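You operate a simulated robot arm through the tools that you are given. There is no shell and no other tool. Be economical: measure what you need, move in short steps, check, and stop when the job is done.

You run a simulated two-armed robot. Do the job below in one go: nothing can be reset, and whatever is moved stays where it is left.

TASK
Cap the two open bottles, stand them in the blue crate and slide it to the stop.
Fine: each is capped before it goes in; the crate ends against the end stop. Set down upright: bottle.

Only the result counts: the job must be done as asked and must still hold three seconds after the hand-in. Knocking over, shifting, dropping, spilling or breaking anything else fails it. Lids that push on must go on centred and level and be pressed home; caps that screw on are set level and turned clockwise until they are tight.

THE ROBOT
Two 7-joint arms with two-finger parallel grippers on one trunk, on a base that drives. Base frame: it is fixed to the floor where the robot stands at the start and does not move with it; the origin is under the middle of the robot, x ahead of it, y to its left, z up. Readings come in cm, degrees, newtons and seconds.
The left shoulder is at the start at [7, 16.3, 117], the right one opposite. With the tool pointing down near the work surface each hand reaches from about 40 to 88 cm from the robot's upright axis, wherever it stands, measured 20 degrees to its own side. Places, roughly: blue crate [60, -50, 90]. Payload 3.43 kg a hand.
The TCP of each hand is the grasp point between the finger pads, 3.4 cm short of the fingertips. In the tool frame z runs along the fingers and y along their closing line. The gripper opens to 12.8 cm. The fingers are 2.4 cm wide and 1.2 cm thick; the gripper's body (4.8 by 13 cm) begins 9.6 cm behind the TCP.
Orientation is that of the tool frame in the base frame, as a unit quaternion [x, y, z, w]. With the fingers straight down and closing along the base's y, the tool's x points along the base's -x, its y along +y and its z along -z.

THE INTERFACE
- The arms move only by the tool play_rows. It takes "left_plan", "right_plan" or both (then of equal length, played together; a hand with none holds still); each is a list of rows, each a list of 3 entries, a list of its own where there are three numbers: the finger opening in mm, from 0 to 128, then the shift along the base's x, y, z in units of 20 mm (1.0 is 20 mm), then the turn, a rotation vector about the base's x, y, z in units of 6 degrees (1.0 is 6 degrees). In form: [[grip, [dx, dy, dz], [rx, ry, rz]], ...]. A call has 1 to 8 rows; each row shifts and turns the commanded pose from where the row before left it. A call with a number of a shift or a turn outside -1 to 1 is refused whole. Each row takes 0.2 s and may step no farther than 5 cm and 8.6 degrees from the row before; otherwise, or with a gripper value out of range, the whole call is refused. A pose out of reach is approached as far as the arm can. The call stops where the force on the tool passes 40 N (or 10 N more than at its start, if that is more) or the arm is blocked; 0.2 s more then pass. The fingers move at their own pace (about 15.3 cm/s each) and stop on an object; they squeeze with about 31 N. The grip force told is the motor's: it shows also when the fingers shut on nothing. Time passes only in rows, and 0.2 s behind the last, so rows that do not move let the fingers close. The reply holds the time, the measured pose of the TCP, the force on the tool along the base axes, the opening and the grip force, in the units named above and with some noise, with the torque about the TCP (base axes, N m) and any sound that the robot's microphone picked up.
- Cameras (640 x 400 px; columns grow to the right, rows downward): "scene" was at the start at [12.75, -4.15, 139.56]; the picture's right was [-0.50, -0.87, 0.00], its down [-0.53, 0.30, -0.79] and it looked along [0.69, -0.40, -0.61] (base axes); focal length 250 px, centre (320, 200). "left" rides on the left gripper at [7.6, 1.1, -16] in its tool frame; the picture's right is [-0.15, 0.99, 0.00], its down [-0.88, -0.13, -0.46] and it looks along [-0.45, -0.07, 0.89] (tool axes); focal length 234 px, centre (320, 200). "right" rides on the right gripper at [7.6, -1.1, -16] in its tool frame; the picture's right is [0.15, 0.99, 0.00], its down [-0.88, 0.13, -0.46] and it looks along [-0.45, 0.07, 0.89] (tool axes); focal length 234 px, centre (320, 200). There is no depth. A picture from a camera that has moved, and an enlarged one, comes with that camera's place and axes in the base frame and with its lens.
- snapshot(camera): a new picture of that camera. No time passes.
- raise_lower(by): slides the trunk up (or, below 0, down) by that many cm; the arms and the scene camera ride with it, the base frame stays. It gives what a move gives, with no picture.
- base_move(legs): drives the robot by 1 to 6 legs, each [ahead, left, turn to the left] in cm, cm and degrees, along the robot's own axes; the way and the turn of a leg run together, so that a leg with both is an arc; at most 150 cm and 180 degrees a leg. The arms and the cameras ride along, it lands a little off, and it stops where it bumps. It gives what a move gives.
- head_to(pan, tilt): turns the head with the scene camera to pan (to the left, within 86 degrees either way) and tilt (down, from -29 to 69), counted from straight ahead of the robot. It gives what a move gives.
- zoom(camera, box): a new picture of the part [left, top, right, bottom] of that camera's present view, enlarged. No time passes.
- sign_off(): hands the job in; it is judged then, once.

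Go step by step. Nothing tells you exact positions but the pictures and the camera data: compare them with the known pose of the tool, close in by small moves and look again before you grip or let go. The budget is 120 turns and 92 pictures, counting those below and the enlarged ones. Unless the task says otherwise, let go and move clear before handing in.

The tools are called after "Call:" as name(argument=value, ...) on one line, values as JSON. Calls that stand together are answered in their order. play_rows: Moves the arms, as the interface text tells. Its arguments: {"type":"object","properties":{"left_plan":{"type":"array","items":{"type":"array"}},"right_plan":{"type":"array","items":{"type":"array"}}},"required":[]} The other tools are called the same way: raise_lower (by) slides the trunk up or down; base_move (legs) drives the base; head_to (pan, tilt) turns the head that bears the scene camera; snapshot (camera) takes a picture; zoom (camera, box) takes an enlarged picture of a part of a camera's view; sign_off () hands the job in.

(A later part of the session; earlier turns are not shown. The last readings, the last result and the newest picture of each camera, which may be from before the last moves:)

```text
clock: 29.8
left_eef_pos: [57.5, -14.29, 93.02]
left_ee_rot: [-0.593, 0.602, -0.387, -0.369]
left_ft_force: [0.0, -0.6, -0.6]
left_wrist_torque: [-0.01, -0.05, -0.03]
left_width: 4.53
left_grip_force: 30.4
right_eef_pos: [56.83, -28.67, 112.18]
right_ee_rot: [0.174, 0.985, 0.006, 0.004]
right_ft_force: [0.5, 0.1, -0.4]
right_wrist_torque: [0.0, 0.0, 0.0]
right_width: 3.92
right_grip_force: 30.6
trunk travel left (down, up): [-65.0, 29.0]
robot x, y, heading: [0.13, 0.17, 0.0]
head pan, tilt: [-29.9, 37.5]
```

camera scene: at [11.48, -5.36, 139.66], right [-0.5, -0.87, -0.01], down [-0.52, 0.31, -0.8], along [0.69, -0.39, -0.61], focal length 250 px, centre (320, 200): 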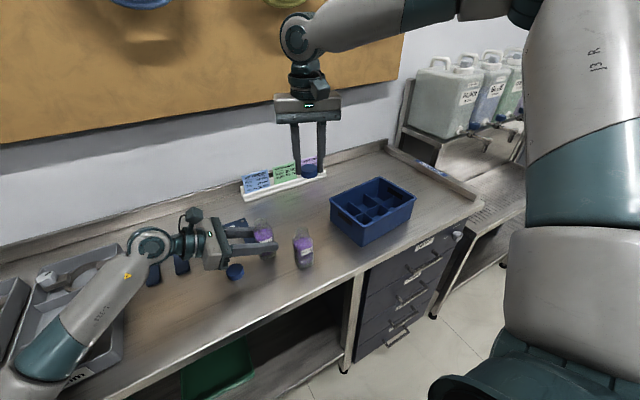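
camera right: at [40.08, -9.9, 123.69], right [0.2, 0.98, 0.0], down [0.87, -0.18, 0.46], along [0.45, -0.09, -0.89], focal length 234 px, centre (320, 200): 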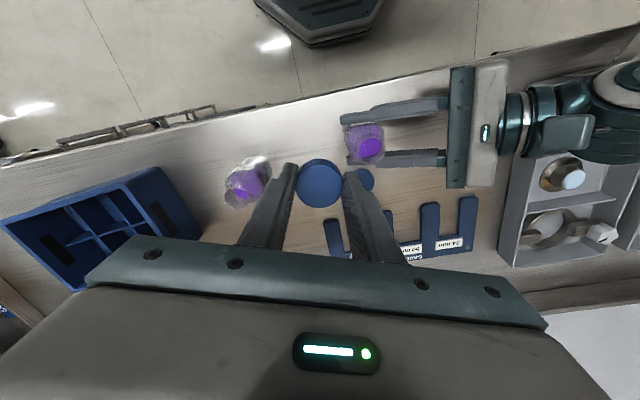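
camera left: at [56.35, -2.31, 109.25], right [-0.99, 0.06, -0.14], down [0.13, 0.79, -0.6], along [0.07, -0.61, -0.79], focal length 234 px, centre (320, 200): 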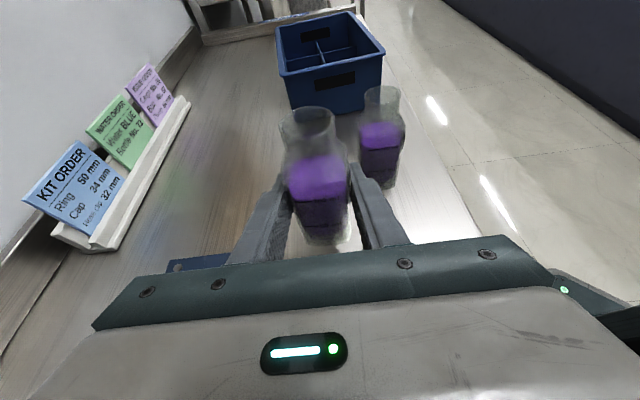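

The left forearm pressed on something and shifted the base about 1.5 cm, so I'll lift off and raise the trunk for clearance.

Call:
play_rows(left_plan=[[40, [0, 0, 1], [0, 0, 0]], [40, [0, 0, 1], [0, 0, 0]], [40, [0, 0, 0.5], [0, 0, 0]], [40, [0, 0, 0], [0, 0, 0]]])

Call:
raise_lower(by=16)

Call:
snapshot(camera="scene")

```text
clock: 30.8
left_eef_pos: [57.81, -13.47, 96.6]
left_ee_rot: [0.597, -0.595, 0.381, 0.38]
left_ft_force: [0.5, 0.6, -0.7]
left_wrist_torque: [0.0, -0.03, 0.03]
left_width: 4.55
left_grip_force: 30.8
right_eef_pos: [57.89, -27.56, 111.74]
right_ee_rot: [0.173, 0.985, -0.001, 0.0]
right_ft_force: [0.4, -0.6, 0.4]
right_wrist_torque: [-0.03, 0.03, 0.0]
right_width: 3.93
right_grip_force: 30.9
trunk travel left (down, up): [-65.0, 29.0]
robot x, y, heading: [0.02, -0.18, -0.2]
head pan, tilt: [-29.9, 37.5]
```

```text
clock: 32.6
left_eef_pos: [57.93, -13.48, 112.56]
left_ee_rot: [0.596, -0.596, 0.38, 0.381]
left_ft_force: [0.3, 0.3, -1.4]
left_wrist_torque: [0.0, 0.0, -0.04]
left_width: 4.53
left_grip_force: 30.9
right_eef_pos: [57.94, -27.61, 127.71]
right_ee_rot: [0.174, 0.985, -0.001, 0.0]
right_ft_force: [-0.2, -0.6, -0.3]
right_wrist_torque: [0.03, 0.01, 0.04]
right_width: 3.94
right_grip_force: 30.9
trunk travel left (down, up): [-81.0, 13.0]
robot x, y, heading: [-0.06, -0.07, -0.1]
head pan, tilt: [-29.9, 37.5]
```

```text
56 pictures are left
camera scene: at [12.81, -4.15, 155.55], right [-0.5, -0.87, 0.0], down [-0.53, 0.3, -0.79], along [0.69, -0.4, -0.61], focal length 250 px, centre (320, 200)
```

scene: 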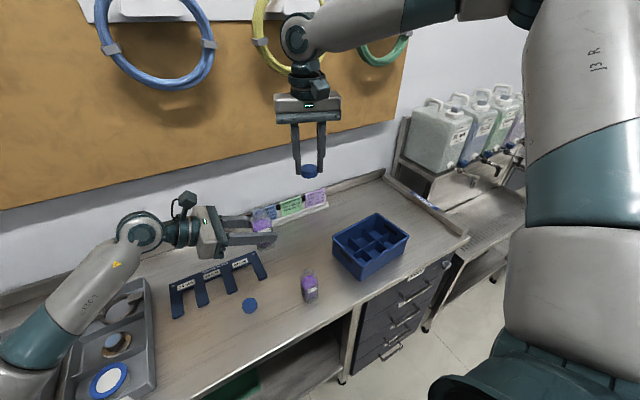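

Call:
play_rows(left_plan=[[40, [0, 0, -1], [0, 0, 0]], [40, [0, 0, -1], [0, 0, 0]], [40, [0, 0, -1], [0, 0, 0]], [40, [0, 0, -1], [0, 0, 0]], [40, [0, 0, -1], [0, 0, 0]], [40, [0, 0, -1], [0, 0, 0]], [40, [0, 0, -1], [0, 0, 0]], [40, [0, 0, -1], [0, 0, 0]]])

Call:
play_rows(left_plan=[[40, [0, 0, -1], [0, 0, 0]], [40, [0, 0, -0.8], [0, 0, 0]], [40, [0, 0, 0], [0, 0, 0]]])

Call:
snapshot(camera="scene")

```text
clock: 34.4
left_eef_pos: [57.94, -13.4, 96.52]
left_ee_rot: [0.597, -0.596, 0.38, 0.38]
left_ft_force: [0.9, -0.1, -1.5]
left_wrist_torque: [0.0, -0.01, 0.02]
left_width: 4.52
left_grip_force: 30.8
right_eef_pos: [58.07, -27.5, 127.73]
right_ee_rot: [0.173, 0.985, 0.001, 0.0]
right_ft_force: [-0.2, -0.8, -1.1]
right_wrist_torque: [0.01, 0.02, 0.01]
right_width: 3.89
right_grip_force: 30.9
trunk travel left (down, up): [-81.0, 13.0]
robot x, y, heading: [-0.06, -0.11, 0.1]
head pan, tilt: [-29.9, 37.5]
```

```text
clock: 35.2
left_eef_pos: [57.8, -13.6, 92.78]
left_ee_rot: [-0.596, 0.596, -0.38, -0.381]
left_ft_force: [-0.7, -0.2, -0.6]
left_wrist_torque: [0.0, 0.02, 0.02]
left_width: 4.5
left_grip_force: 31.4
right_eef_pos: [58.04, -27.63, 127.86]
right_ee_rot: [0.174, 0.985, 0.0, 0.0]
right_ft_force: [0.6, -0.3, -0.8]
right_wrist_torque: [0.03, 0.01, -0.03]
right_width: 3.94
right_grip_force: 31.1
trunk travel left (down, up): [-81.0, 13.0]
robot x, y, heading: [0.07, -0.31, 0.1]
head pan, tilt: [-29.9, 37.5]
```

```text
55 pictures are left
camera scene: at [12.76, -4.15, 155.56], right [-0.5, -0.87, 0.0], down [-0.53, 0.3, -0.79], along [0.69, -0.4, -0.61], focal length 250 px, centre (320, 200)
```

scene: 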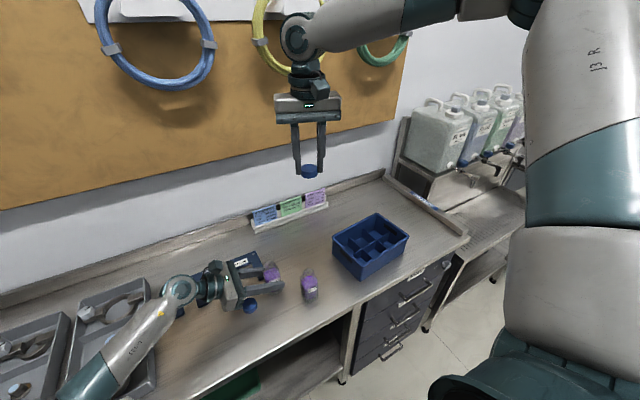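

Call:
play_rows(left_plan=[[40, [0, 0, -0.3], [0, 0, 0]], [40, [0, 0, -0.2], [0, 0, 0]], [40, [0, 0, -0.1], [0, 0, 0]], [40, [0, 0, 0], [0, 0, 0]]])

Call:
zoom(camera="left", box=[220, 60, 420, 260])

```text
clock: 36.2
left_eef_pos: [57.85, -13.53, 91.77]
left_ee_rot: [0.597, -0.596, 0.379, 0.38]
left_ft_force: [-0.7, -0.7, -1.7]
left_wrist_torque: [-0.04, -0.02, -0.01]
left_width: 4.52
left_grip_force: 31.5
right_eef_pos: [58.08, -27.51, 127.75]
right_ee_rot: [0.174, 0.985, 0.0, 0.0]
right_ft_force: [-0.1, -0.1, -0.4]
right_wrist_torque: [0.01, 0.06, 0.0]
right_width: 3.92
right_grip_force: 31.3
trunk travel left (down, up): [-81.0, 13.0]
robot x, y, heading: [0.1, -0.19, -0.0]
head pan, tilt: [-29.9, 37.5]
```

```text
2.00 times, centred on (320, 160) of left
camera zoom: at [56.76, -2.29, 105.3], right [-0.99, 0.06, -0.13], down [0.13, 0.79, -0.61], along [0.07, -0.62, -0.79], focal length 468 px, centre (320, 280)
```

zoom: 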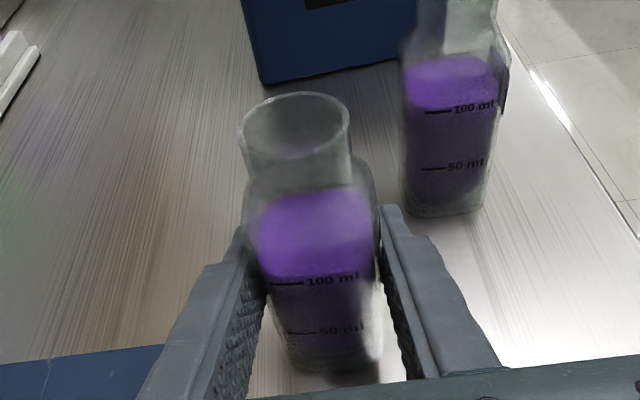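

Call:
play_rows(left_plan=[[40, [0, 0, -0.05], [0, 0, 0]], [40, [0, 0, -0.05], [0, 0, 0]], [40, [0, 0, 0], [0, 0, 0]]])

Call:
play_rows(left_plan=[[40, [0, 0, -0.05], [0, 0, 0]], [40, [0, 0, 0], [0, 0, 0]]])

```text
clock: 37.0
left_eef_pos: [57.93, -13.5, 91.6]
left_ee_rot: [0.596, -0.596, 0.38, 0.381]
left_ft_force: [0.0, -0.9, -1.8]
left_wrist_torque: [0.02, -0.02, 0.01]
left_width: 4.5
left_grip_force: 31.1
right_eef_pos: [58.03, -27.49, 127.67]
right_ee_rot: [0.174, 0.985, -0.001, 0.0]
right_ft_force: [0.1, 1.2, 0.8]
right_wrist_torque: [0.03, 0.02, 0.0]
right_width: 3.92
right_grip_force: 30.5
trunk travel left (down, up): [-81.0, 13.0]
robot x, y, heading: [0.02, -0.12, 0.1]
head pan, tilt: [-29.9, 37.5]
```

```text
clock: 37.6
left_eef_pos: [57.9, -13.4, 91.47]
left_ee_rot: [0.596, -0.596, 0.381, 0.381]
left_ft_force: [0.2, 0.5, 4.1]
left_wrist_torque: [0.07, 0.07, -0.04]
left_width: 4.48
left_grip_force: 31.1
right_eef_pos: [58.03, -27.6, 127.72]
right_ee_rot: [0.173, 0.985, 0.0, -0.001]
right_ft_force: [-0.7, -0.1, 0.1]
right_wrist_torque: [-0.02, -0.02, -0.02]
right_width: 3.91
right_grip_force: 30.8
trunk travel left (down, up): [-81.0, 13.0]
robot x, y, heading: [0.13, 0.15, -0.1]
head pan, tilt: [-29.9, 37.5]
```

Call:
play_rows(right_plan=[[30, [0, 0.7, -0.9], [0, 0, 0.8]], [30, [0, 0.7, -0.9], [0, 0, 0.8]], [30, [0, 0.7, -0.9], [0, 0, 0.8]], [30, [0, 0.7, -0.9], [0, 0, 0.8]], [30, [0, 0.7, -0.9], [0, 0, 0.8]], [30, [0, 0.7, -0.9], [0, 0, 0.8]], [30, [0, 0, 0], [0, 0, 0.8]]])

Call:
snapshot(camera="right")

Call:
snapshot(camera="scene")

```text
clock: 39.2
left_eef_pos: [57.88, -13.55, 91.56]
left_ee_rot: [-0.596, 0.597, -0.38, -0.38]
left_ft_force: [3.5, -0.2, 10.5]
left_wrist_torque: [-0.11, 0.04, 0.05]
left_width: 4.51
left_grip_force: 31.3
right_eef_pos: [57.99, -19.1, 116.96]
right_ee_rot: [-0.12, 0.993, 0.0, 0.001]
right_ft_force: [-0.3, -0.3, -0.5]
right_wrist_torque: [0.01, -0.03, 0.0]
right_width: 3.89
right_grip_force: 31.3
trunk travel left (down, up): [-81.0, 13.0]
robot x, y, heading: [0.02, 0.09, 0.2]
head pan, tilt: [-29.9, 37.5]
```

```text
53 pictures are left
camera right: at [50.88, -21.94, 132.96], right [-0.38, 0.93, 0.0], down [0.82, 0.34, 0.46], along [0.42, 0.17, -0.89], focal length 234 px, centre (320, 200)
```

right: 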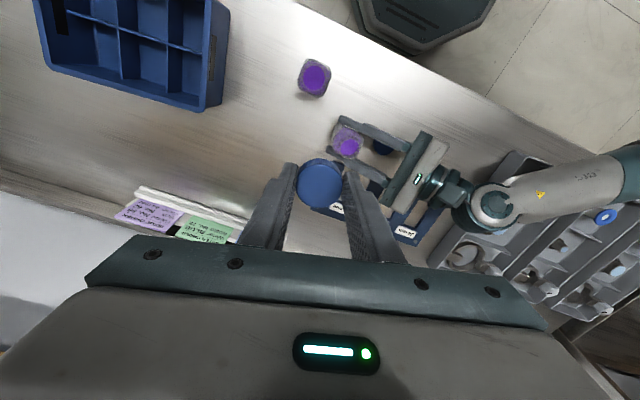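

```text
52 pictures are left
camera scene: at [12.65, -4.15, 155.58], right [-0.5, -0.87, 0.0], down [-0.53, 0.3, -0.79], along [0.69, -0.4, -0.61], focal length 250 px, centre (320, 200)
```

scene: 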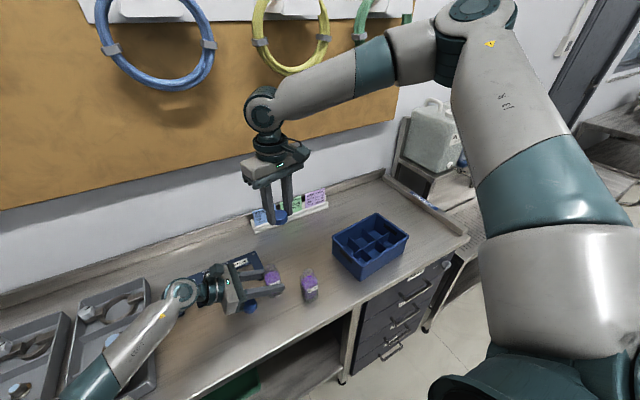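

Call:
zoom(camera="right", box=[290, 90, 410, 210])

Call:
zoom(camera="scene", box=[220, 190, 340, 310])

```text
3.33 times, centred on (350, 150) of right
camera zoom: at [50.88, -21.94, 132.96], right [-0.38, 0.93, 0.0], down [0.82, 0.34, 0.46], along [0.42, 0.17, -0.89], focal length 781 px, centre (220, 367)
```

zoom: 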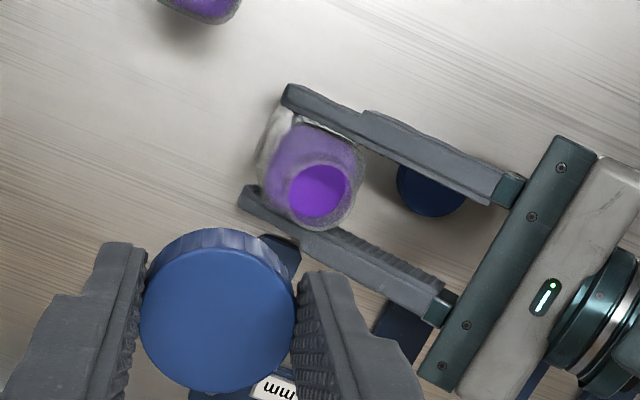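

```text
3.33 times, centred on (280, 250) of scene
camera zoom: at [12.65, -4.15, 155.58], right [-0.5, -0.87, 0.0], down [-0.53, 0.3, -0.79], along [0.69, -0.4, -0.61], focal length 832 px, centre (453, 33)
```

zoom: 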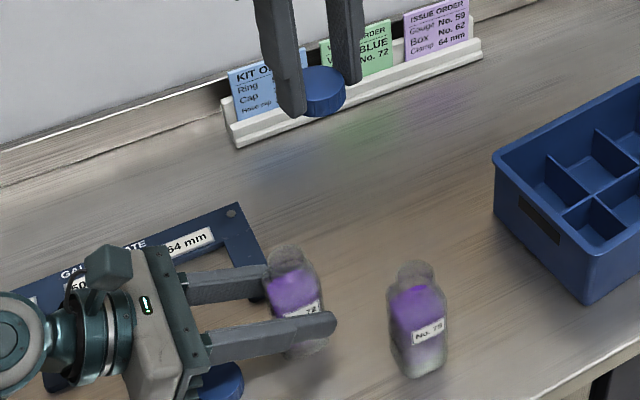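

Call:
zoom(camera="right", box=[325, 115, 365, 170])

```text
7.27 times, centred on (345, 142) of right
camera zoom: at [50.88, -21.94, 132.96], right [-0.38, 0.93, 0.0], down [0.82, 0.34, 0.46], along [0.42, 0.17, -0.89], focal length 1703 px, centre (138, 618)
```

zoom: 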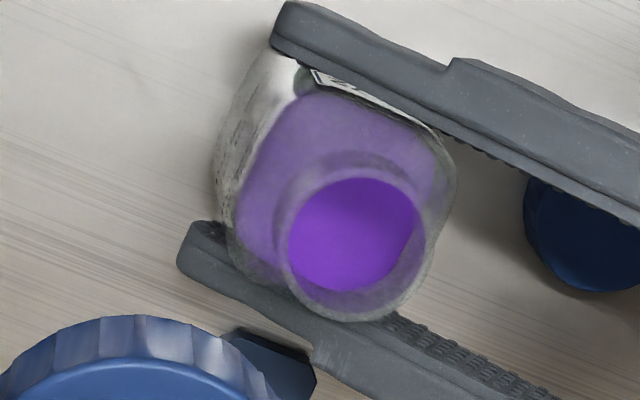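

Call:
play_rows(right_plan=[[30, [-0.05, 0.8, 0], [0, 0, 0.7]], [30, [-0.05, 0.8, -0.3], [0, 0, 0.7]], [30, [-0.05, 0.8, -0.7], [0, 0, 0.7]], [30, [0, 0, -1], [0, 0, 0.7]], [30, [0, 0, -1], [0, 0, 0.7]], [30, [0, 0, -1], [0, 0, 0]], [30, [0, 0, -1], [0, 0, 0]], [30, [0, 0, -1], [0, 0, 0]]])

Call:
zoom(camera="scene", box=[220, 190, 340, 310])

Call:
snapshot(camera="left")

```text
clock: 41.0
left_eef_pos: [57.86, -13.39, 91.48]
left_ee_rot: [0.597, -0.596, 0.38, 0.379]
left_ft_force: [2.3, -1.0, 13.2]
left_wrist_torque: [-0.07, 0.01, 0.01]
left_width: 4.53
left_grip_force: 31.3
right_eef_pos: [55.28, -18.7, 106.66]
right_ee_rot: [-0.298, 0.955, 0.0, 0.002]
right_ft_force: [-0.8, 0.3, 0.1]
right_wrist_torque: [-0.02, -0.02, -0.01]
right_width: 3.91
right_grip_force: 31.0
right hand out of reach, approached as far as the arm can: row 3, 4, 5, 6, 7, 8
trunk travel left (down, up): [-81.0, 13.0]
robot x, y, heading: [-0.3, 0.18, -0.1]
head pan, tilt: [-29.9, 37.5]
```

```text
3.33 times, centred on (280, 250) of scene
camera zoom: at [12.65, -4.12, 155.58], right [-0.5, -0.87, 0.0], down [-0.53, 0.3, -0.79], along [0.69, -0.4, -0.61], focal length 832 px, centre (453, 33)
```

zoom: 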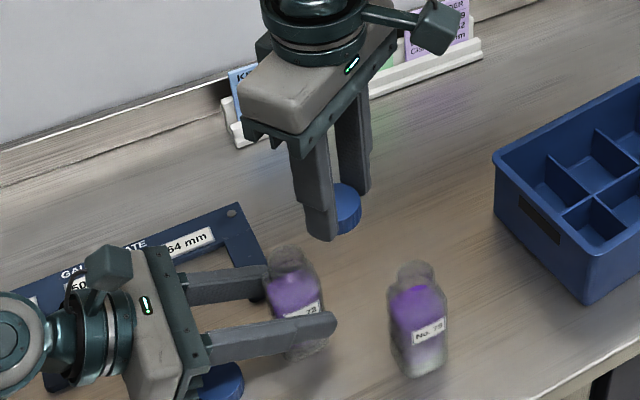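

```text
47 pictures are left
camera left: at [56.71, -2.26, 105.08], right [-0.99, 0.06, -0.13], down [0.13, 0.79, -0.61], along [0.07, -0.62, -0.78], focal length 234 px, centre (320, 200)
```

left: 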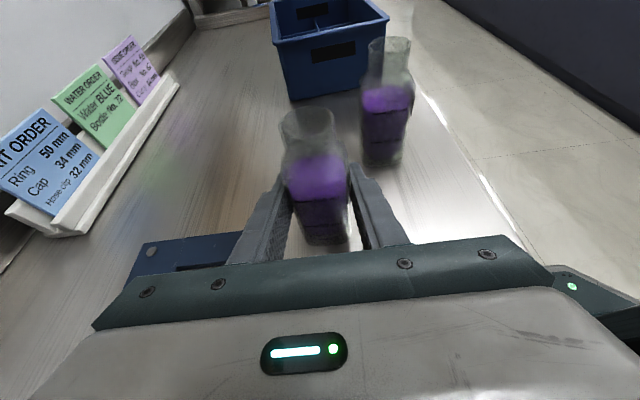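

Call:
play_rows(right_plan=[[30, [0.2, -0.6, 1], [0, 0, -1]], [30, [0.2, -1, 1], [0, 0, -1]], [30, [0.4, -1, 1], [0, 0, -1]], [30, [0.4, -1, 1], [0, 0, -1]], [30, [0.4, -1, 0], [0, 0, -1]], [30, [0.4, -1, 0], [0, 0, -1]], [30, [0.4, -1, 0], [0, 0, -1]], [30, [0.4, -1, 0], [0, 0, -1]]])

Call:
play_rows(left_plan=[[40, [0, 0, 0.5], [0, 0, 0]], [40, [0, 0, 1], [0, 0, 0]], [40, [0.7, -0.3, 0], [0, 0, 0]], [40, [0.7, -0.9, 0], [0, 0, 0]], [40, [0.7, -1, 0], [0, 0, 0]], [40, [0.7, -1, 0], [0, 0, 0]], [40, [0, -1, 0], [0, 0, 0]], [40, [0, -1, 0], [0, 0, 0]]])

Call:
snapshot(camera="scene")

```text
clock: 42.8
left_eef_pos: [57.87, -13.43, 91.56]
left_ee_rot: [0.596, -0.596, 0.38, 0.38]
left_ft_force: [2.3, 0.5, 14.1]
left_wrist_torque: [-0.08, 0.08, 0.02]
left_width: 4.51
left_grip_force: 30.8
right_eef_pos: [61.13, -33.78, 114.81]
right_ee_rot: [0.117, 0.993, 0.0, 0.001]
right_ft_force: [0.5, 0.5, -1.2]
right_wrist_torque: [0.0, -0.01, -0.02]
right_width: 3.96
right_grip_force: 31.0
trunk travel left (down, up): [-81.0, 13.0]
robot x, y, heading: [0.04, 0.07, 0.1]
head pan, tilt: [-29.9, 37.5]
```

```text
clock: 44.6
left_eef_pos: [63.51, -23.87, 94.49]
left_ee_rot: [0.597, -0.596, 0.379, 0.38]
left_ft_force: [-0.6, 0.4, -0.6]
left_wrist_torque: [0.04, -0.02, 0.0]
left_width: 4.52
left_grip_force: 31.1
right_eef_pos: [61.17, -33.88, 114.67]
right_ee_rot: [0.115, 0.993, 0.0, 0.0]
right_ft_force: [-0.6, 1.2, -0.8]
right_wrist_torque: [-0.02, 0.03, 0.02]
right_width: 3.89
right_grip_force: 31.1
trunk travel left (down, up): [-81.0, 13.0]
robot x, y, heading: [0.05, -0.02, -0.2]
head pan, tilt: [-29.9, 37.5]
```

```text
46 pictures are left
camera scene: at [12.77, -4.26, 155.56], right [-0.5, -0.87, 0.0], down [-0.53, 0.3, -0.79], along [0.69, -0.4, -0.61], focal length 250 px, centre (320, 200)
```

scene: 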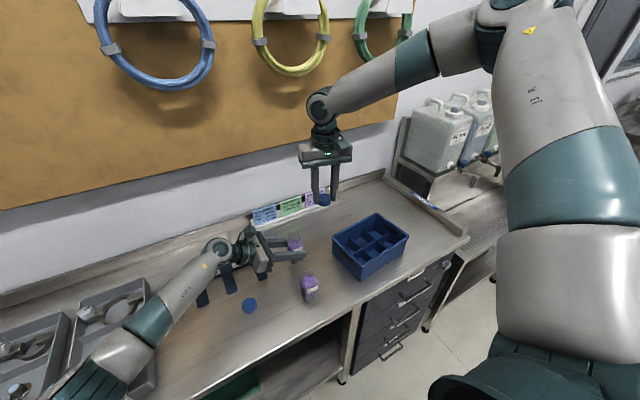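

Call:
play_rows(left_plan=[[40, [0, 0, -0.8], [0, 0, 0]], [40, [0, 0, -0.5], [0, 0, 0]], [40, [0, 0, -0.12], [0, 0, 0]], [40, [0, 0, 0], [0, 0, 0]]])

Call:
play_rows(left_plan=[[40, [0, 0, -0.06], [0, 0, 0]], [40, [0, 0, 0], [0, 0, 0]]])

```text
clock: 45.6
left_eef_pos: [63.58, -23.9, 91.66]
left_ee_rot: [0.597, -0.596, 0.38, 0.38]
left_ft_force: [-0.3, 1.1, -1.6]
left_wrist_torque: [0.02, -0.01, -0.02]
left_width: 4.52
left_grip_force: 31.1
right_eef_pos: [61.35, -33.71, 114.75]
right_ee_rot: [0.117, 0.993, 0.0, 0.0]
right_ft_force: [0.2, -0.5, -0.3]
right_wrist_torque: [-0.03, -0.01, 0.01]
right_width: 3.94
right_grip_force: 30.7
trunk travel left (down, up): [-81.0, 13.0]
robot x, y, heading: [0.23, 0.25, -0.1]
head pan, tilt: [-29.9, 37.5]
```

```text
clock: 46.2
left_eef_pos: [63.56, -23.86, 91.51]
left_ee_rot: [0.597, -0.596, 0.38, 0.38]
left_ft_force: [-1.1, -0.1, -0.2]
left_wrist_torque: [0.0, 0.03, 0.04]
left_width: 4.52
left_grip_force: 31.3
right_eef_pos: [61.12, -33.8, 114.7]
right_ee_rot: [0.117, 0.993, 0.0, 0.0]
right_ft_force: [-0.6, 0.1, -0.4]
right_wrist_torque: [0.0, -0.01, 0.02]
right_width: 3.9
right_grip_force: 31.0
trunk travel left (down, up): [-81.0, 13.0]
robot x, y, heading: [-0.3, -0.0, -0.0]
head pan, tilt: [-29.9, 37.5]
```

Call:
play_rows(left_plan=[[40, [0, 0, -0.05], [0, 0, 0]], [40, [0, 0, 0], [0, 0, 0]], [40, [0, 0, 0], [0, 0, 0]], [40, [0, 0, 0], [0, 0, 0]], [40, [0, 0, 0], [0, 0, 0]], [40, [0, 0, 0], [0, 0, 0]], [40, [0, 0, 0], [0, 0, 0]], [40, [0, 0, 0], [0, 0, 0]]], right_plan=[[30, [0.13, 0.4, 0], [0, 0, 0.95]], [30, [0.13, 0.4, 0], [0, 0, 0.95]], [30, [0.13, 0.4, 0], [0, 0, 0.95]], [30, [0.13, 0.4, 0], [0, 0, 0.95]], [30, [0.13, 0.4, 0], [0, 0, 0.95]], [30, [0.13, 0.4, 0], [0, 0, 0.95]], [30, [0.13, 0.4, 0], [0, 0, 0.95]], [30, [0.13, 0.4, 0], [0, 0, 0.95]]])

Call:
zoom(camera="right", box=[240, 90, 440, 230])

```text
clock: 48.0
left_eef_pos: [63.54, -23.78, 91.53]
left_ee_rot: [0.597, -0.596, 0.381, 0.38]
left_ft_force: [2.1, -0.8, 9.3]
left_wrist_torque: [0.01, 0.02, -0.01]
left_width: 4.52
left_grip_force: 31.5
right_eef_pos: [63.22, -27.32, 114.76]
right_ee_rot: [-0.279, 0.96, -0.001, 0.001]
right_ft_force: [-0.3, 0.5, 0.2]
right_wrist_torque: [0.04, 0.01, 0.0]
right_width: 3.91
right_grip_force: 31.4
trunk travel left (down, up): [-81.0, 13.0]
robot x, y, heading: [-0.05, -0.01, 0.2]
head pan, tilt: [-29.9, 37.5]
```

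```text
2.86 times, centred on (340, 160) of right
camera zoom: at [57.43, -32.33, 130.78], right [-0.65, 0.76, 0.0], down [0.67, 0.58, 0.46], along [0.35, 0.3, -0.89], focal length 669 px, centre (263, 314)
```

zoom: 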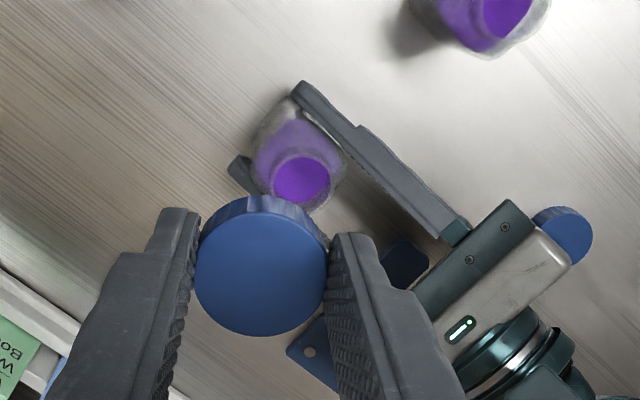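

Call:
play_rows(right_plan=[[30, [0, 0.64, 0], [0, 0, 0]], [30, [0, 0.64, 0], [0, 0, 0]], [30, [0, 0, -1], [0, 0, 0]], [30, [0, 0, -1], [0, 0, 0]], [30, [0, 0, -1], [0, 0, 0]], [30, [0, 0, -1], [0, 0, 0]], [30, [0, 0, -1], [0, 0, 0]], [30, [0, 0, -0.75], [0, 0, 0]]])

Call:
zoom(camera="scene", box=[240, 180, 360, 300])

Call:
zoom(camera="left", box=[220, 40, 400, 200])

Call:
zoom(camera="right", box=[240, 100, 400, 240])

```text
clock: 49.8
left_eef_pos: [63.43, -23.89, 91.56]
left_ee_rot: [-0.596, 0.597, -0.379, -0.38]
left_ft_force: [1.7, -0.5, 12.6]
left_wrist_torque: [-0.05, 0.05, -0.01]
left_width: 4.52
left_grip_force: 31.4
right_eef_pos: [62.31, -25.51, 103.83]
right_ee_rot: [-0.277, 0.961, 0.0, 0.002]
right_ft_force: [-0.7, 0.0, 0.1]
right_wrist_torque: [-0.01, 0.02, -0.02]
right_width: 3.9
right_grip_force: 31.1
right hand out of reach, approached as far as the arm can: row 7, 8
trunk travel left (down, up): [-81.0, 13.0]
robot x, y, heading: [-0.1, 0.17, -0.1]
head pan, tilt: [-29.9, 37.5]
```

```text
3.33 times, centred on (300, 240) of scene
camera zoom: at [12.64, -4.11, 155.58], right [-0.5, -0.87, 0.0], down [-0.53, 0.3, -0.79], along [0.69, -0.4, -0.61], focal length 832 px, centre (387, 67)
```

zoom: 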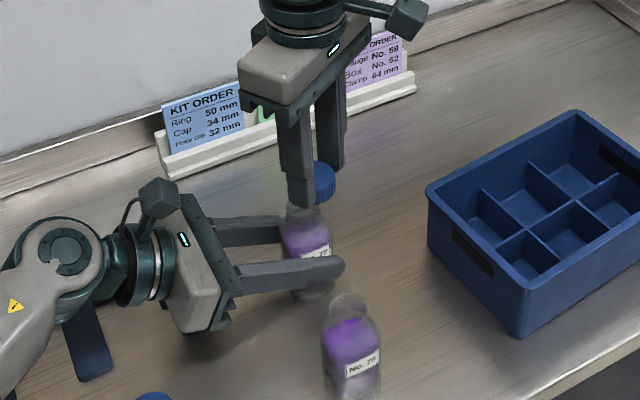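

```text
2.50 times, centred on (310, 120) of left
camera zoom: at [62.3, -12.6, 105.07], right [-0.99, 0.06, -0.13], down [0.13, 0.79, -0.61], along [0.07, -0.62, -0.78], focal length 585 px, centre (345, 400)
```

zoom: 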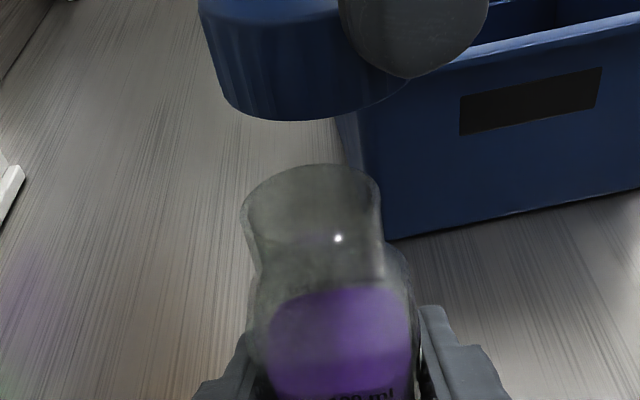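

```text
2.86 times, centred on (320, 170) of right
camera zoom: at [56.48, -30.63, 119.79], right [-0.65, 0.76, 0.0], down [0.67, 0.58, 0.46], along [0.35, 0.3, -0.89], focal length 669 px, centre (320, 286)
```

zoom: 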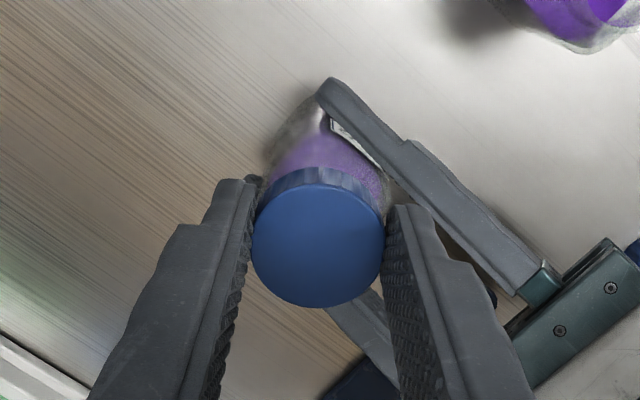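

Call:
play_rows(right_plan=[[30, [0, 0, 0], [0, 0, -1]], [30, [0, 0, 0], [0, 0, -1]], [30, [0, 0, 0], [0, 0, -1]], [30, [0, 0, 0], [0, 0, -1]], [30, [0, 0, 0], [0, 0, -1]], [30, [0.2, 0.15, 0], [0, 0, -1]], [30, [0.2, 0.15, 0], [0, 0, -1]], [30, [0, 0, 0], [0, 0, 0]]])

```text
clock: 51.6
left_eef_pos: [63.39, -23.92, 91.42]
left_ee_rot: [-0.596, 0.597, -0.379, -0.38]
left_ft_force: [0.6, -0.9, 11.3]
left_wrist_torque: [0.01, 0.03, -0.03]
left_width: 4.53
left_grip_force: 30.5
right_eef_pos: [62.65, -25.45, 104.34]
right_ee_rot: [0.085, 0.996, 0.001, 0.001]
right_ft_force: [0.3, 0.0, -0.8]
right_wrist_torque: [-0.03, 0.01, -0.01]
right_width: 3.9
right_grip_force: 31.2
right hand out of reach, approached as far as the arm can: row 6, 7
trunk travel left (down, up): [-81.0, 13.0]
robot x, y, heading: [0.14, 0.03, -0.2]
head pan, tilt: [-29.9, 37.5]
```

Call:
play_rows(left_plan=[[40, [0, 0, 1], [0, 0, 0]], [40, [0, 0, 1], [0, 0, 0]], [40, [0, 0, 1], [0, 0, 0]], [40, [0, 0, 1], [0, 0, 0]], [40, [0, 0, 1], [0, 0, 0]]], right_plan=[[30, [0, 0, 1], [0, 0, 0]], [30, [0, -0.3, 1], [0, 0, 0]], [30, [0, -0.3, 1], [0, 0, 0]], [30, [0, -0.3, 1], [0, 0, 0]], [30, [0, -0.3, 1], [0, 0, 0]]])

Call:
raise_lower(by=-8)

Call:
play_rows(left_plan=[[40, [0, 0, -0.6], [0, 0, 0]], [40, [0, 0, -0.3], [0, 0, 0]], [40, [0, 0, 0], [0, 0, 0]]])

Call:
snapshot(camera="scene")

```text
clock: 52.8
left_eef_pos: [63.52, -23.84, 101.36]
left_ee_rot: [-0.595, 0.597, -0.379, -0.381]
left_ft_force: [-0.1, -0.2, -1.5]
left_wrist_torque: [0.02, -0.02, 0.01]
left_width: 4.51
left_grip_force: 31.0
right_eef_pos: [62.57, -27.79, 114.41]
right_ee_rot: [0.085, 0.996, -0.001, 0.001]
right_ft_force: [-0.1, 0.3, 0.7]
right_wrist_torque: [0.01, -0.04, 0.04]
right_width: 3.9
right_grip_force: 30.8
trunk travel left (down, up): [-81.0, 13.0]
robot x, y, heading: [0.23, -0.3, -0.2]
head pan, tilt: [-29.9, 37.5]
```

```text
clock: 54.0
left_eef_pos: [63.55, -23.87, 93.38]
left_ee_rot: [0.597, -0.596, 0.38, 0.38]
left_ft_force: [-0.6, -0.1, -1.3]
left_wrist_torque: [0.02, -0.02, -0.02]
left_width: 4.52
left_grip_force: 30.5
right_eef_pos: [62.67, -27.91, 106.38]
right_ee_rot: [0.085, 0.996, 0.0, 0.0]
right_ft_force: [-0.4, 0.4, -0.2]
right_wrist_torque: [0.0, -0.03, 0.05]
right_width: 3.92
right_grip_force: 31.3
trunk travel left (down, up): [-73.0, 21.0]
robot x, y, heading: [0.14, -0.2, -0.2]
head pan, tilt: [-29.9, 37.5]
```

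```text
clock: 54.8
left_eef_pos: [63.55, -23.87, 91.47]
left_ee_rot: [0.597, -0.596, 0.38, 0.38]
left_ft_force: [-0.2, 0.2, -1.5]
left_wrist_torque: [0.01, -0.01, -0.01]
left_width: 4.52
left_grip_force: 30.9
right_eef_pos: [62.71, -27.84, 106.21]
right_ee_rot: [0.085, 0.996, 0.0, 0.0]
right_ft_force: [-0.2, 0.3, 0.2]
right_wrist_torque: [0.0, 0.0, 0.0]
right_width: 3.91
right_grip_force: 30.6
trunk travel left (down, up): [-73.0, 21.0]
robot x, y, heading: [0.12, 0.16, -0.1]
head pan, tilt: [-29.9, 37.5]
```

```text
41 pictures are left
camera scene: at [12.79, -4.16, 147.56], right [-0.5, -0.87, 0.0], down [-0.53, 0.3, -0.79], along [0.69, -0.4, -0.61], focal length 250 px, centre (320, 200)
```

scene: 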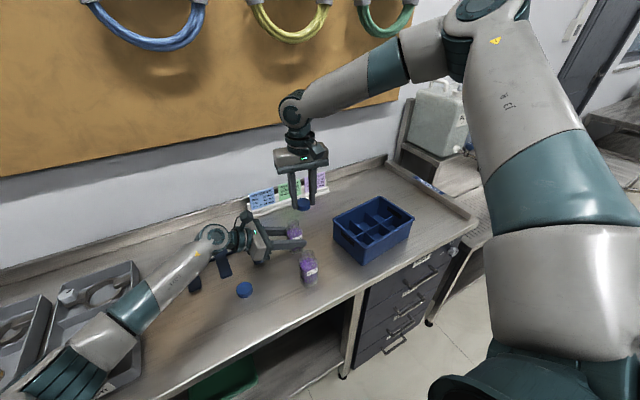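

Call:
play_rows(left_plan=[[40, [0, 0, -0.05], [0, 0, 0]], [40, [0, 0, 0], [0, 0, 0]], [40, [0, 0, 0], [0, 0, 0]], [40, [0, 0, 0], [0, 0, 0]], [40, [0, 0, 0], [0, 0, 0]], [40, [0, 0, 0], [0, 0, 0]]], right_plan=[[30, [0.12, 0.5, 0], [0, 0, 0.8]], [30, [0.12, 0.5, 0], [0, 0, 0.8]], [30, [0, 0.56, 0], [0, 0, 0.8]], [30, [0, 0, -0.5], [0, 0, 0.8]], [30, [0, 0, -0.5], [0, 0, 0.8]], [30, [0, 0, 0], [0, 0, 0]]])

```text
clock: 56.2
left_eef_pos: [63.58, -23.98, 91.48]
left_ee_rot: [-0.596, 0.596, -0.38, -0.381]
left_ft_force: [1.3, 0.9, 6.7]
left_wrist_torque: [0.02, 0.04, 0.01]
left_width: 4.52
left_grip_force: 30.8
right_eef_pos: [63.17, -24.59, 104.34]
right_ee_rot: [-0.125, 0.992, 0.0, 0.0]
right_ft_force: [-0.3, 0.4, -0.1]
right_wrist_torque: [0.01, 0.03, 0.01]
right_width: 3.9
right_grip_force: 30.4
trunk travel left (down, up): [-73.0, 21.0]
robot x, y, heading: [0.44, 0.09, -0.0]
head pan, tilt: [-29.9, 37.5]
```

Call:
zoom(camera="left", box=[220, 20, 400, 180])

Call:
zoom(camera="scene", box=[250, 180, 350, 270])

```text
2.50 times, centred on (310, 100) of left
camera zoom: at [62.42, -12.67, 105.06], right [-0.99, 0.06, -0.13], down [0.13, 0.78, -0.61], along [0.07, -0.62, -0.78], focal length 585 px, centre (345, 450)
```

zoom: 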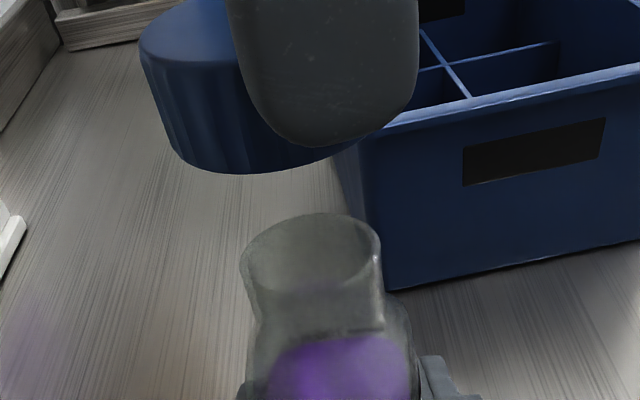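

```text
4.44 times, centred on (300, 225) of scene
camera zoom: at [12.7, -4.12, 147.57], right [-0.5, -0.87, 0.0], down [-0.53, 0.3, -0.79], along [0.69, -0.4, -0.61], focal length 1110 px, centre (409, 89)
```

zoom: 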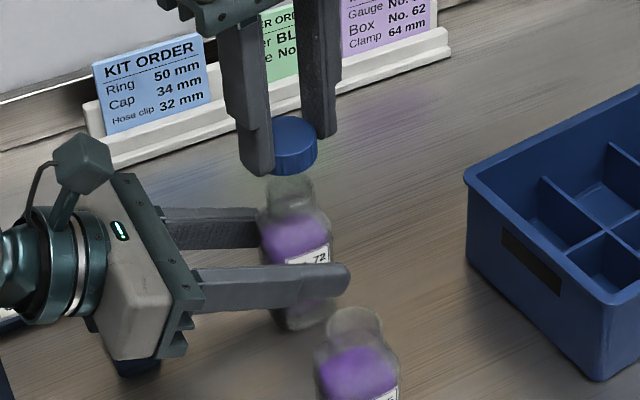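

Call:
play_rows(right_plan=[[30, [-0.16, 0, 0], [0, 0, 0]], [30, [0, 0, -0.4], [0, 0, 0]], [30, [0, 0, -0.4], [0, 0, 0]], [30, [0, 0, -0.2], [0, 0, 0]], [30, [0, 0, 0], [0, 0, 0]]])

Call:
zoom(camera="left", box=[220, 20, 400, 180])

Call:
zoom(camera="scene", box=[270, 200, 330, 250])

```text
clock: 57.4
left_eef_pos: [63.61, -23.9, 91.46]
left_ee_rot: [-0.596, 0.597, -0.38, -0.381]
left_ft_force: [2.7, -1.3, 8.9]
left_wrist_torque: [-0.04, -0.03, -0.01]
left_width: 4.52
left_grip_force: 30.7
right_eef_pos: [62.82, -24.65, 102.4]
right_ee_rot: [-0.123, 0.992, 0.0, 0.0]
right_ft_force: [0.7, -0.2, 0.3]
right_wrist_torque: [-0.01, -0.03, 0.0]
right_width: 3.93
right_grip_force: 31.0
trunk travel left (down, up): [-73.0, 21.0]
robot x, y, heading: [-0.03, -0.17, -0.1]
head pan, tilt: [-29.9, 37.5]
```

```text
2.50 times, centred on (310, 100) of left
camera zoom: at [62.41, -12.67, 105.06], right [-0.99, 0.06, -0.13], down [0.13, 0.78, -0.61], along [0.07, -0.62, -0.78], focal length 585 px, centre (345, 450)
```

zoom: 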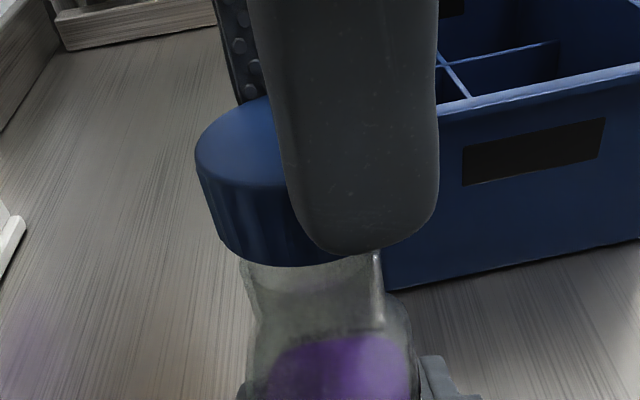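

```text
8.00 times, centred on (300, 225) of scene
camera zoom: at [12.69, -4.12, 147.57], right [-0.5, -0.87, 0.0], down [-0.53, 0.3, -0.79], along [0.69, -0.4, -0.61], focal length 1997 px, centre (480, 0)
```

zoom: 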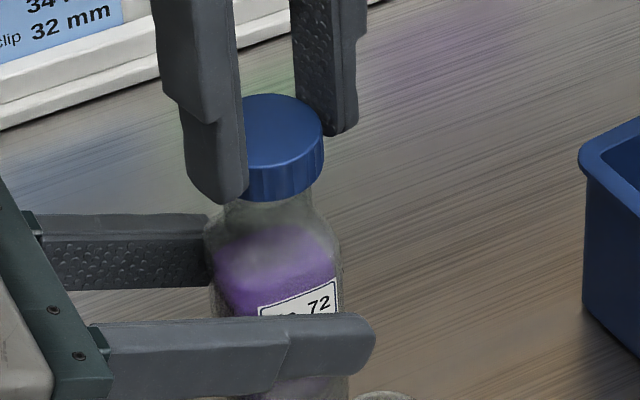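

Call:
play_rows(right_plan=[[30, [0, 0, -0.1], [0, 0, 0]], [30, [0, 0, -0.1], [0, 0, 0]], [30, [0, 0, -0.1], [0, 0, 0]], [30, [0, 0, -0.1], [0, 0, 0]], [30, [0, 0, 0], [0, 0, 0]]])

Call:
play_rows(right_plan=[[30, [0, 0, -0.1], [0, 0, 0]], [30, [0, 0, -0.1], [0, 0, 0]], [30, [0, 0, 0], [0, 0, 0]]])

```text
clock: 58.6
left_eef_pos: [63.53, -23.96, 91.51]
left_ee_rot: [0.596, -0.596, 0.38, 0.38]
left_ft_force: [3.4, -0.7, 10.9]
left_wrist_torque: [-0.07, -0.04, -0.02]
left_width: 4.53
left_grip_force: 31.1
right_eef_pos: [62.65, -24.63, 101.6]
right_ee_rot: [-0.124, 0.992, 0.0, 0.0]
right_ft_force: [0.2, -0.3, -0.7]
right_wrist_torque: [-0.01, 0.0, -0.03]
right_width: 3.91
right_grip_force: 31.0
trunk travel left (down, up): [-73.0, 21.0]
robot x, y, heading: [-0.04, -0.36, -0.1]
head pan, tilt: [-29.9, 37.5]
```

```text
clock: 59.4
left_eef_pos: [63.61, -23.9, 91.44]
left_ee_rot: [0.596, -0.596, 0.381, 0.38]
left_ft_force: [9.0, -5.6, 6.1]
left_wrist_torque: [-0.08, 0.13, 0.05]
left_width: 4.53
left_grip_force: 30.9
right_eef_pos: [62.7, -24.57, 101.42]
right_ee_rot: [-0.125, 0.992, 0.0, 0.003]
right_ft_force: [-3.7, 1.3, 13.9]
right_wrist_torque: [-0.01, -0.11, 0.02]
right_width: 3.9
right_grip_force: 31.0
trunk travel left (down, up): [-73.0, 21.0]
robot x, y, heading: [-0.15, 0.06, -0.0]
head pan, tilt: [-29.9, 37.5]
```

Call:
zoom(camera="left", box=[250, 70, 370, 160])

Call:
zoom(camera="scene", box=[280, 205, 320, 240])

```text
4.44 times, centred on (310, 115) of left
camera zoom: at [62.37, -12.67, 105.06], right [-0.99, 0.06, -0.13], down [0.13, 0.79, -0.61], along [0.07, -0.62, -0.78], focal length 1041 px, centre (364, 578)
```

zoom: 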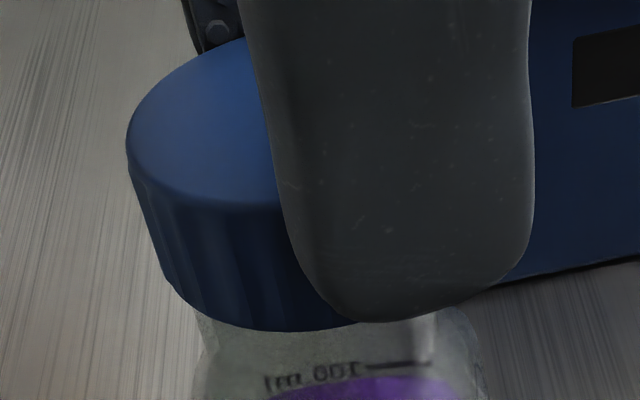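

```text
11.43 times, centred on (300, 222) of scene
camera zoom: at [12.6, -4.13, 147.6], right [-0.5, -0.87, 0.0], down [-0.53, 0.3, -0.79], along [0.69, -0.4, -0.61], focal length 2853 px, centre (549, -57)
```

zoom: 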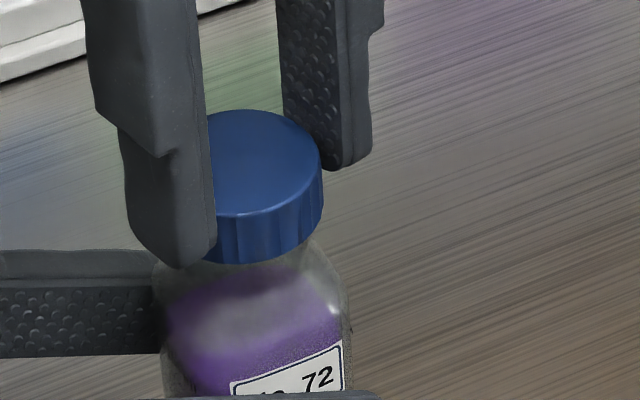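

Call:
play_rows(right_plan=[[30, [0, 0, 0], [0, 0, -1]], [30, [0, 0, 0], [0, 0, -1]], [30, [0, 0, 0], [0, 0, -1]], [30, [0, 0, 0], [0, 0, -1]]])

```text
clock: 60.4
left_eef_pos: [63.33, -23.95, 91.57]
left_ee_rot: [-0.596, 0.597, -0.38, -0.381]
left_ft_force: [-9.3, -5.1, 11.2]
left_wrist_torque: [0.57, -0.32, -0.15]
left_width: 4.53
left_grip_force: 31.0
right_eef_pos: [62.75, -24.5, 101.18]
right_ee_rot: [0.086, 0.996, 0.0, 0.0]
right_ft_force: [8.0, 9.5, -4.5]
right_wrist_torque: [0.33, -0.24, 0.09]
right_width: 3.94
right_grip_force: 30.6
trunk travel left (down, up): [-73.0, 21.0]
robot x, y, heading: [-0.22, 0.27, -0.1]
head pan, tilt: [-29.9, 37.5]
```

Call:
play_rows(right_plan=[[30, [0.04, 0.04, -0.04], [0, 0, -1]], [30, [0, 0, -0.02], [0, 0, -1]], [30, [0, 0, -0.02], [0, 0, -1]], [30, [0, 0, -0.01], [0, 0, -1]], [30, [0, 0, -0.01], [0, 0, -1]], [30, [0, 0, -0.01], [0, 0, -1]]])

```text
clock: 61.8
left_eef_pos: [63.49, -23.94, 91.56]
left_ee_rot: [-0.595, 0.597, -0.38, -0.381]
left_ft_force: [-11.5, -17.2, 5.9]
left_wrist_torque: [0.45, -0.32, -0.14]
left_width: 4.53
left_grip_force: 31.0
right_eef_pos: [62.82, -24.51, 100.99]
right_ee_rot: [0.39, 0.921, 0.001, 0.001]
right_ft_force: [11.2, 14.7, 4.8]
right_wrist_torque: [0.59, -0.48, 0.21]
right_width: 3.91
right_grip_force: 31.5
trunk travel left (down, up): [-73.0, 21.0]
robot x, y, heading: [-0.3, 0.15, -0.1]
head pan, tilt: [-29.9, 37.5]
```

Call:
play_rows(right_plan=[[30, [0.06, 0.08, 0], [0, 0, 0]], [30, [0, 0, 0], [0, 0, 0]]])

```text
clock: 62.4
left_eef_pos: [63.58, -23.98, 91.5]
left_ee_rot: [0.597, -0.596, 0.38, 0.38]
left_ft_force: [-12.8, -9.5, 8.4]
left_wrist_torque: [-0.01, -0.23, -0.13]
left_width: 4.55
left_grip_force: 31.5
right_eef_pos: [62.88, -24.48, 101.03]
right_ee_rot: [0.388, 0.921, -0.001, 0.001]
right_ft_force: [9.6, 7.8, 3.1]
right_wrist_torque: [0.29, -0.42, 0.08]
right_width: 3.9
right_grip_force: 30.8
trunk travel left (down, up): [-73.0, 21.0]
robot x, y, heading: [-0.02, -0.18, -0.1]
head pan, tilt: [-29.9, 37.5]
```

Call:
play_rows(right_plan=[[30, [0.1, 0.06, 0], [0, 0, 0]], [30, [0, 0, -0.01], [0, 0, -1]], [30, [0, 0, -0.01], [0, 0, -1]], [30, [0, 0, -0.01], [0, 0, -1]], [30, [0, 0, 0], [0, 0, 0]]])

```text
clock: 63.6
left_eef_pos: [63.54, -23.82, 91.47]
left_ee_rot: [0.597, -0.596, 0.381, 0.38]
left_ft_force: [-4.2, -1.0, 9.9]
left_wrist_torque: [-0.05, -0.18, -0.08]
left_width: 4.53
left_grip_force: 31.3
right_eef_pos: [63.14, -24.28, 100.91]
right_ee_rot: [0.528, 0.849, 0.0, 0.0]
right_ft_force: [5.6, 1.6, -1.5]
right_wrist_torque: [0.09, -0.17, 0.01]
right_width: 3.9
right_grip_force: 30.9
trunk travel left (down, up): [-73.0, 21.0]
robot x, y, heading: [-0.12, 0.15, -0.2]
head pan, tilt: [-29.9, 37.5]
```

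Call:
play_rows(right_plan=[[30, [0.06, 0, -0.01], [0, 0, -1]], [30, [0, 0, -0.02], [0, 0, -1]], [30, [0, 0, -0.02], [0, 0, -1]], [30, [0, 0, -0.02], [0, 0, -1]], [30, [0, 0, -0.02], [0, 0, -1]], [30, [0, 0, -0.02], [0, 0, -1]], [30, [0, 0, -0.02], [0, 0, -1]], [30, [0, 0, -0.02], [0, 0, -1]]])

Call:
zoom(camera="scene", box=[270, 195, 330, 245])

```text
clock: 65.4
left_eef_pos: [63.46, -23.9, 91.51]
left_ee_rot: [-0.596, 0.597, -0.379, -0.38]
left_ft_force: [-10.3, 1.4, 9.7]
left_wrist_torque: [-0.21, -0.76, -0.11]
left_width: 4.54
left_grip_force: 31.2
right_eef_pos: [63.3, -24.24, 100.54]
right_ee_rot: [0.829, 0.56, 0.001, 0.002]
right_ft_force: [15.5, 0.8, 2.7]
right_wrist_torque: [0.0, -0.55, 0.14]
right_width: 3.92
right_grip_force: 31.2
trunk travel left (down, up): [-73.0, 21.0]
robot x, y, heading: [0.22, 0.01, 0.1]
head pan, tilt: [-29.9, 37.5]
```

```text
8.00 times, centred on (300, 220) of scene
camera zoom: at [12.67, -4.06, 147.58], right [-0.5, -0.87, 0.0], down [-0.53, 0.3, -0.79], along [0.69, -0.4, -0.61], focal length 1997 px, centre (480, 40)
```

zoom: 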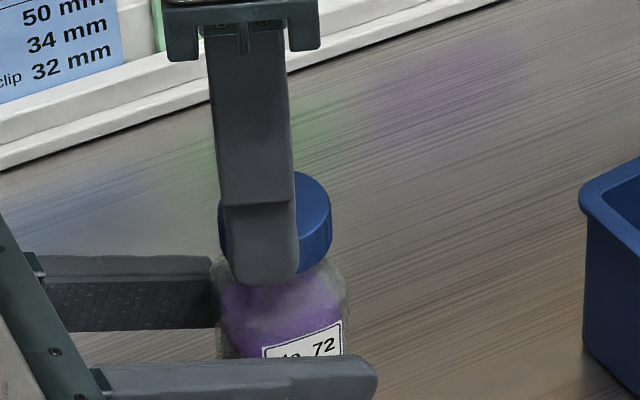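

Call:
play_rows(right_plan=[[30, [0.12, 0, -0.02], [0, 0, -1]], [30, [0, 0, -0.02], [0, 0, -1]], [30, [0, 0, -0.02], [0, 0, -1]], [30, [0, 0, -0.02], [0, 0, -1]], [30, [0, 0, -0.02], [0, 0, -1]]])

```text
clock: 66.6
left_eef_pos: [63.47, -23.88, 91.3]
left_ee_rot: [0.597, -0.597, 0.379, 0.38]
left_ft_force: [0.4, -0.5, -2.1]
left_wrist_torque: [0.05, 0.02, 0.0]
left_width: 4.54
left_grip_force: 31.0
right_eef_pos: [66.82, -32.55, 101.74]
right_ee_rot: [0.944, 0.331, 0.0, -0.007]
right_ft_force: [-0.7, -0.1, -0.5]
right_wrist_torque: [-0.02, 0.02, -0.03]
right_width: 3.92
right_grip_force: 30.8
right hand out of reach, approached as far as the arm can: row 3, 4, 5
trunk travel left (down, up): [-73.0, 21.0]
robot x, y, heading: [-0.28, -0.13, -0.1]
head pan, tilt: [-29.9, 37.5]
```

Call:
snapshot(camera="scene")

Call:
snapshot(camera="left")

```text
33 pictures are left
camera scene: at [12.72, -4.2, 147.56], right [-0.5, -0.87, 0.0], down [-0.53, 0.3, -0.79], along [0.69, -0.4, -0.61], focal length 250 px, centre (320, 200)
```

scene: 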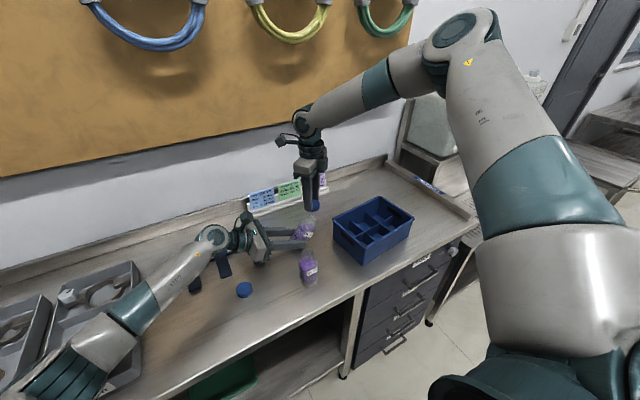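

```text
32 pictures are left
camera left: at [62.4, -12.69, 104.89], right [-0.99, 0.06, -0.13], down [0.13, 0.79, -0.6], along [0.07, -0.61, -0.79], focal length 234 px, centre (320, 200)
```

left: 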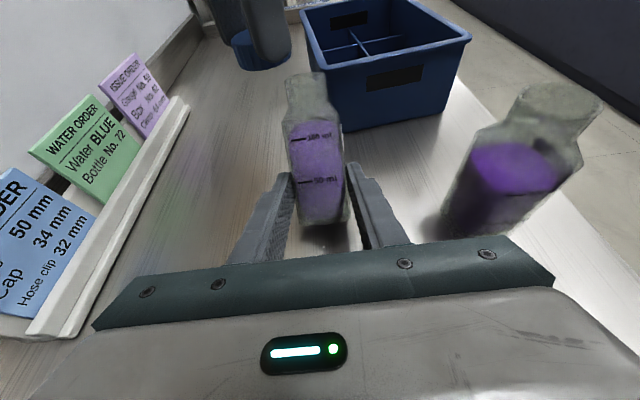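

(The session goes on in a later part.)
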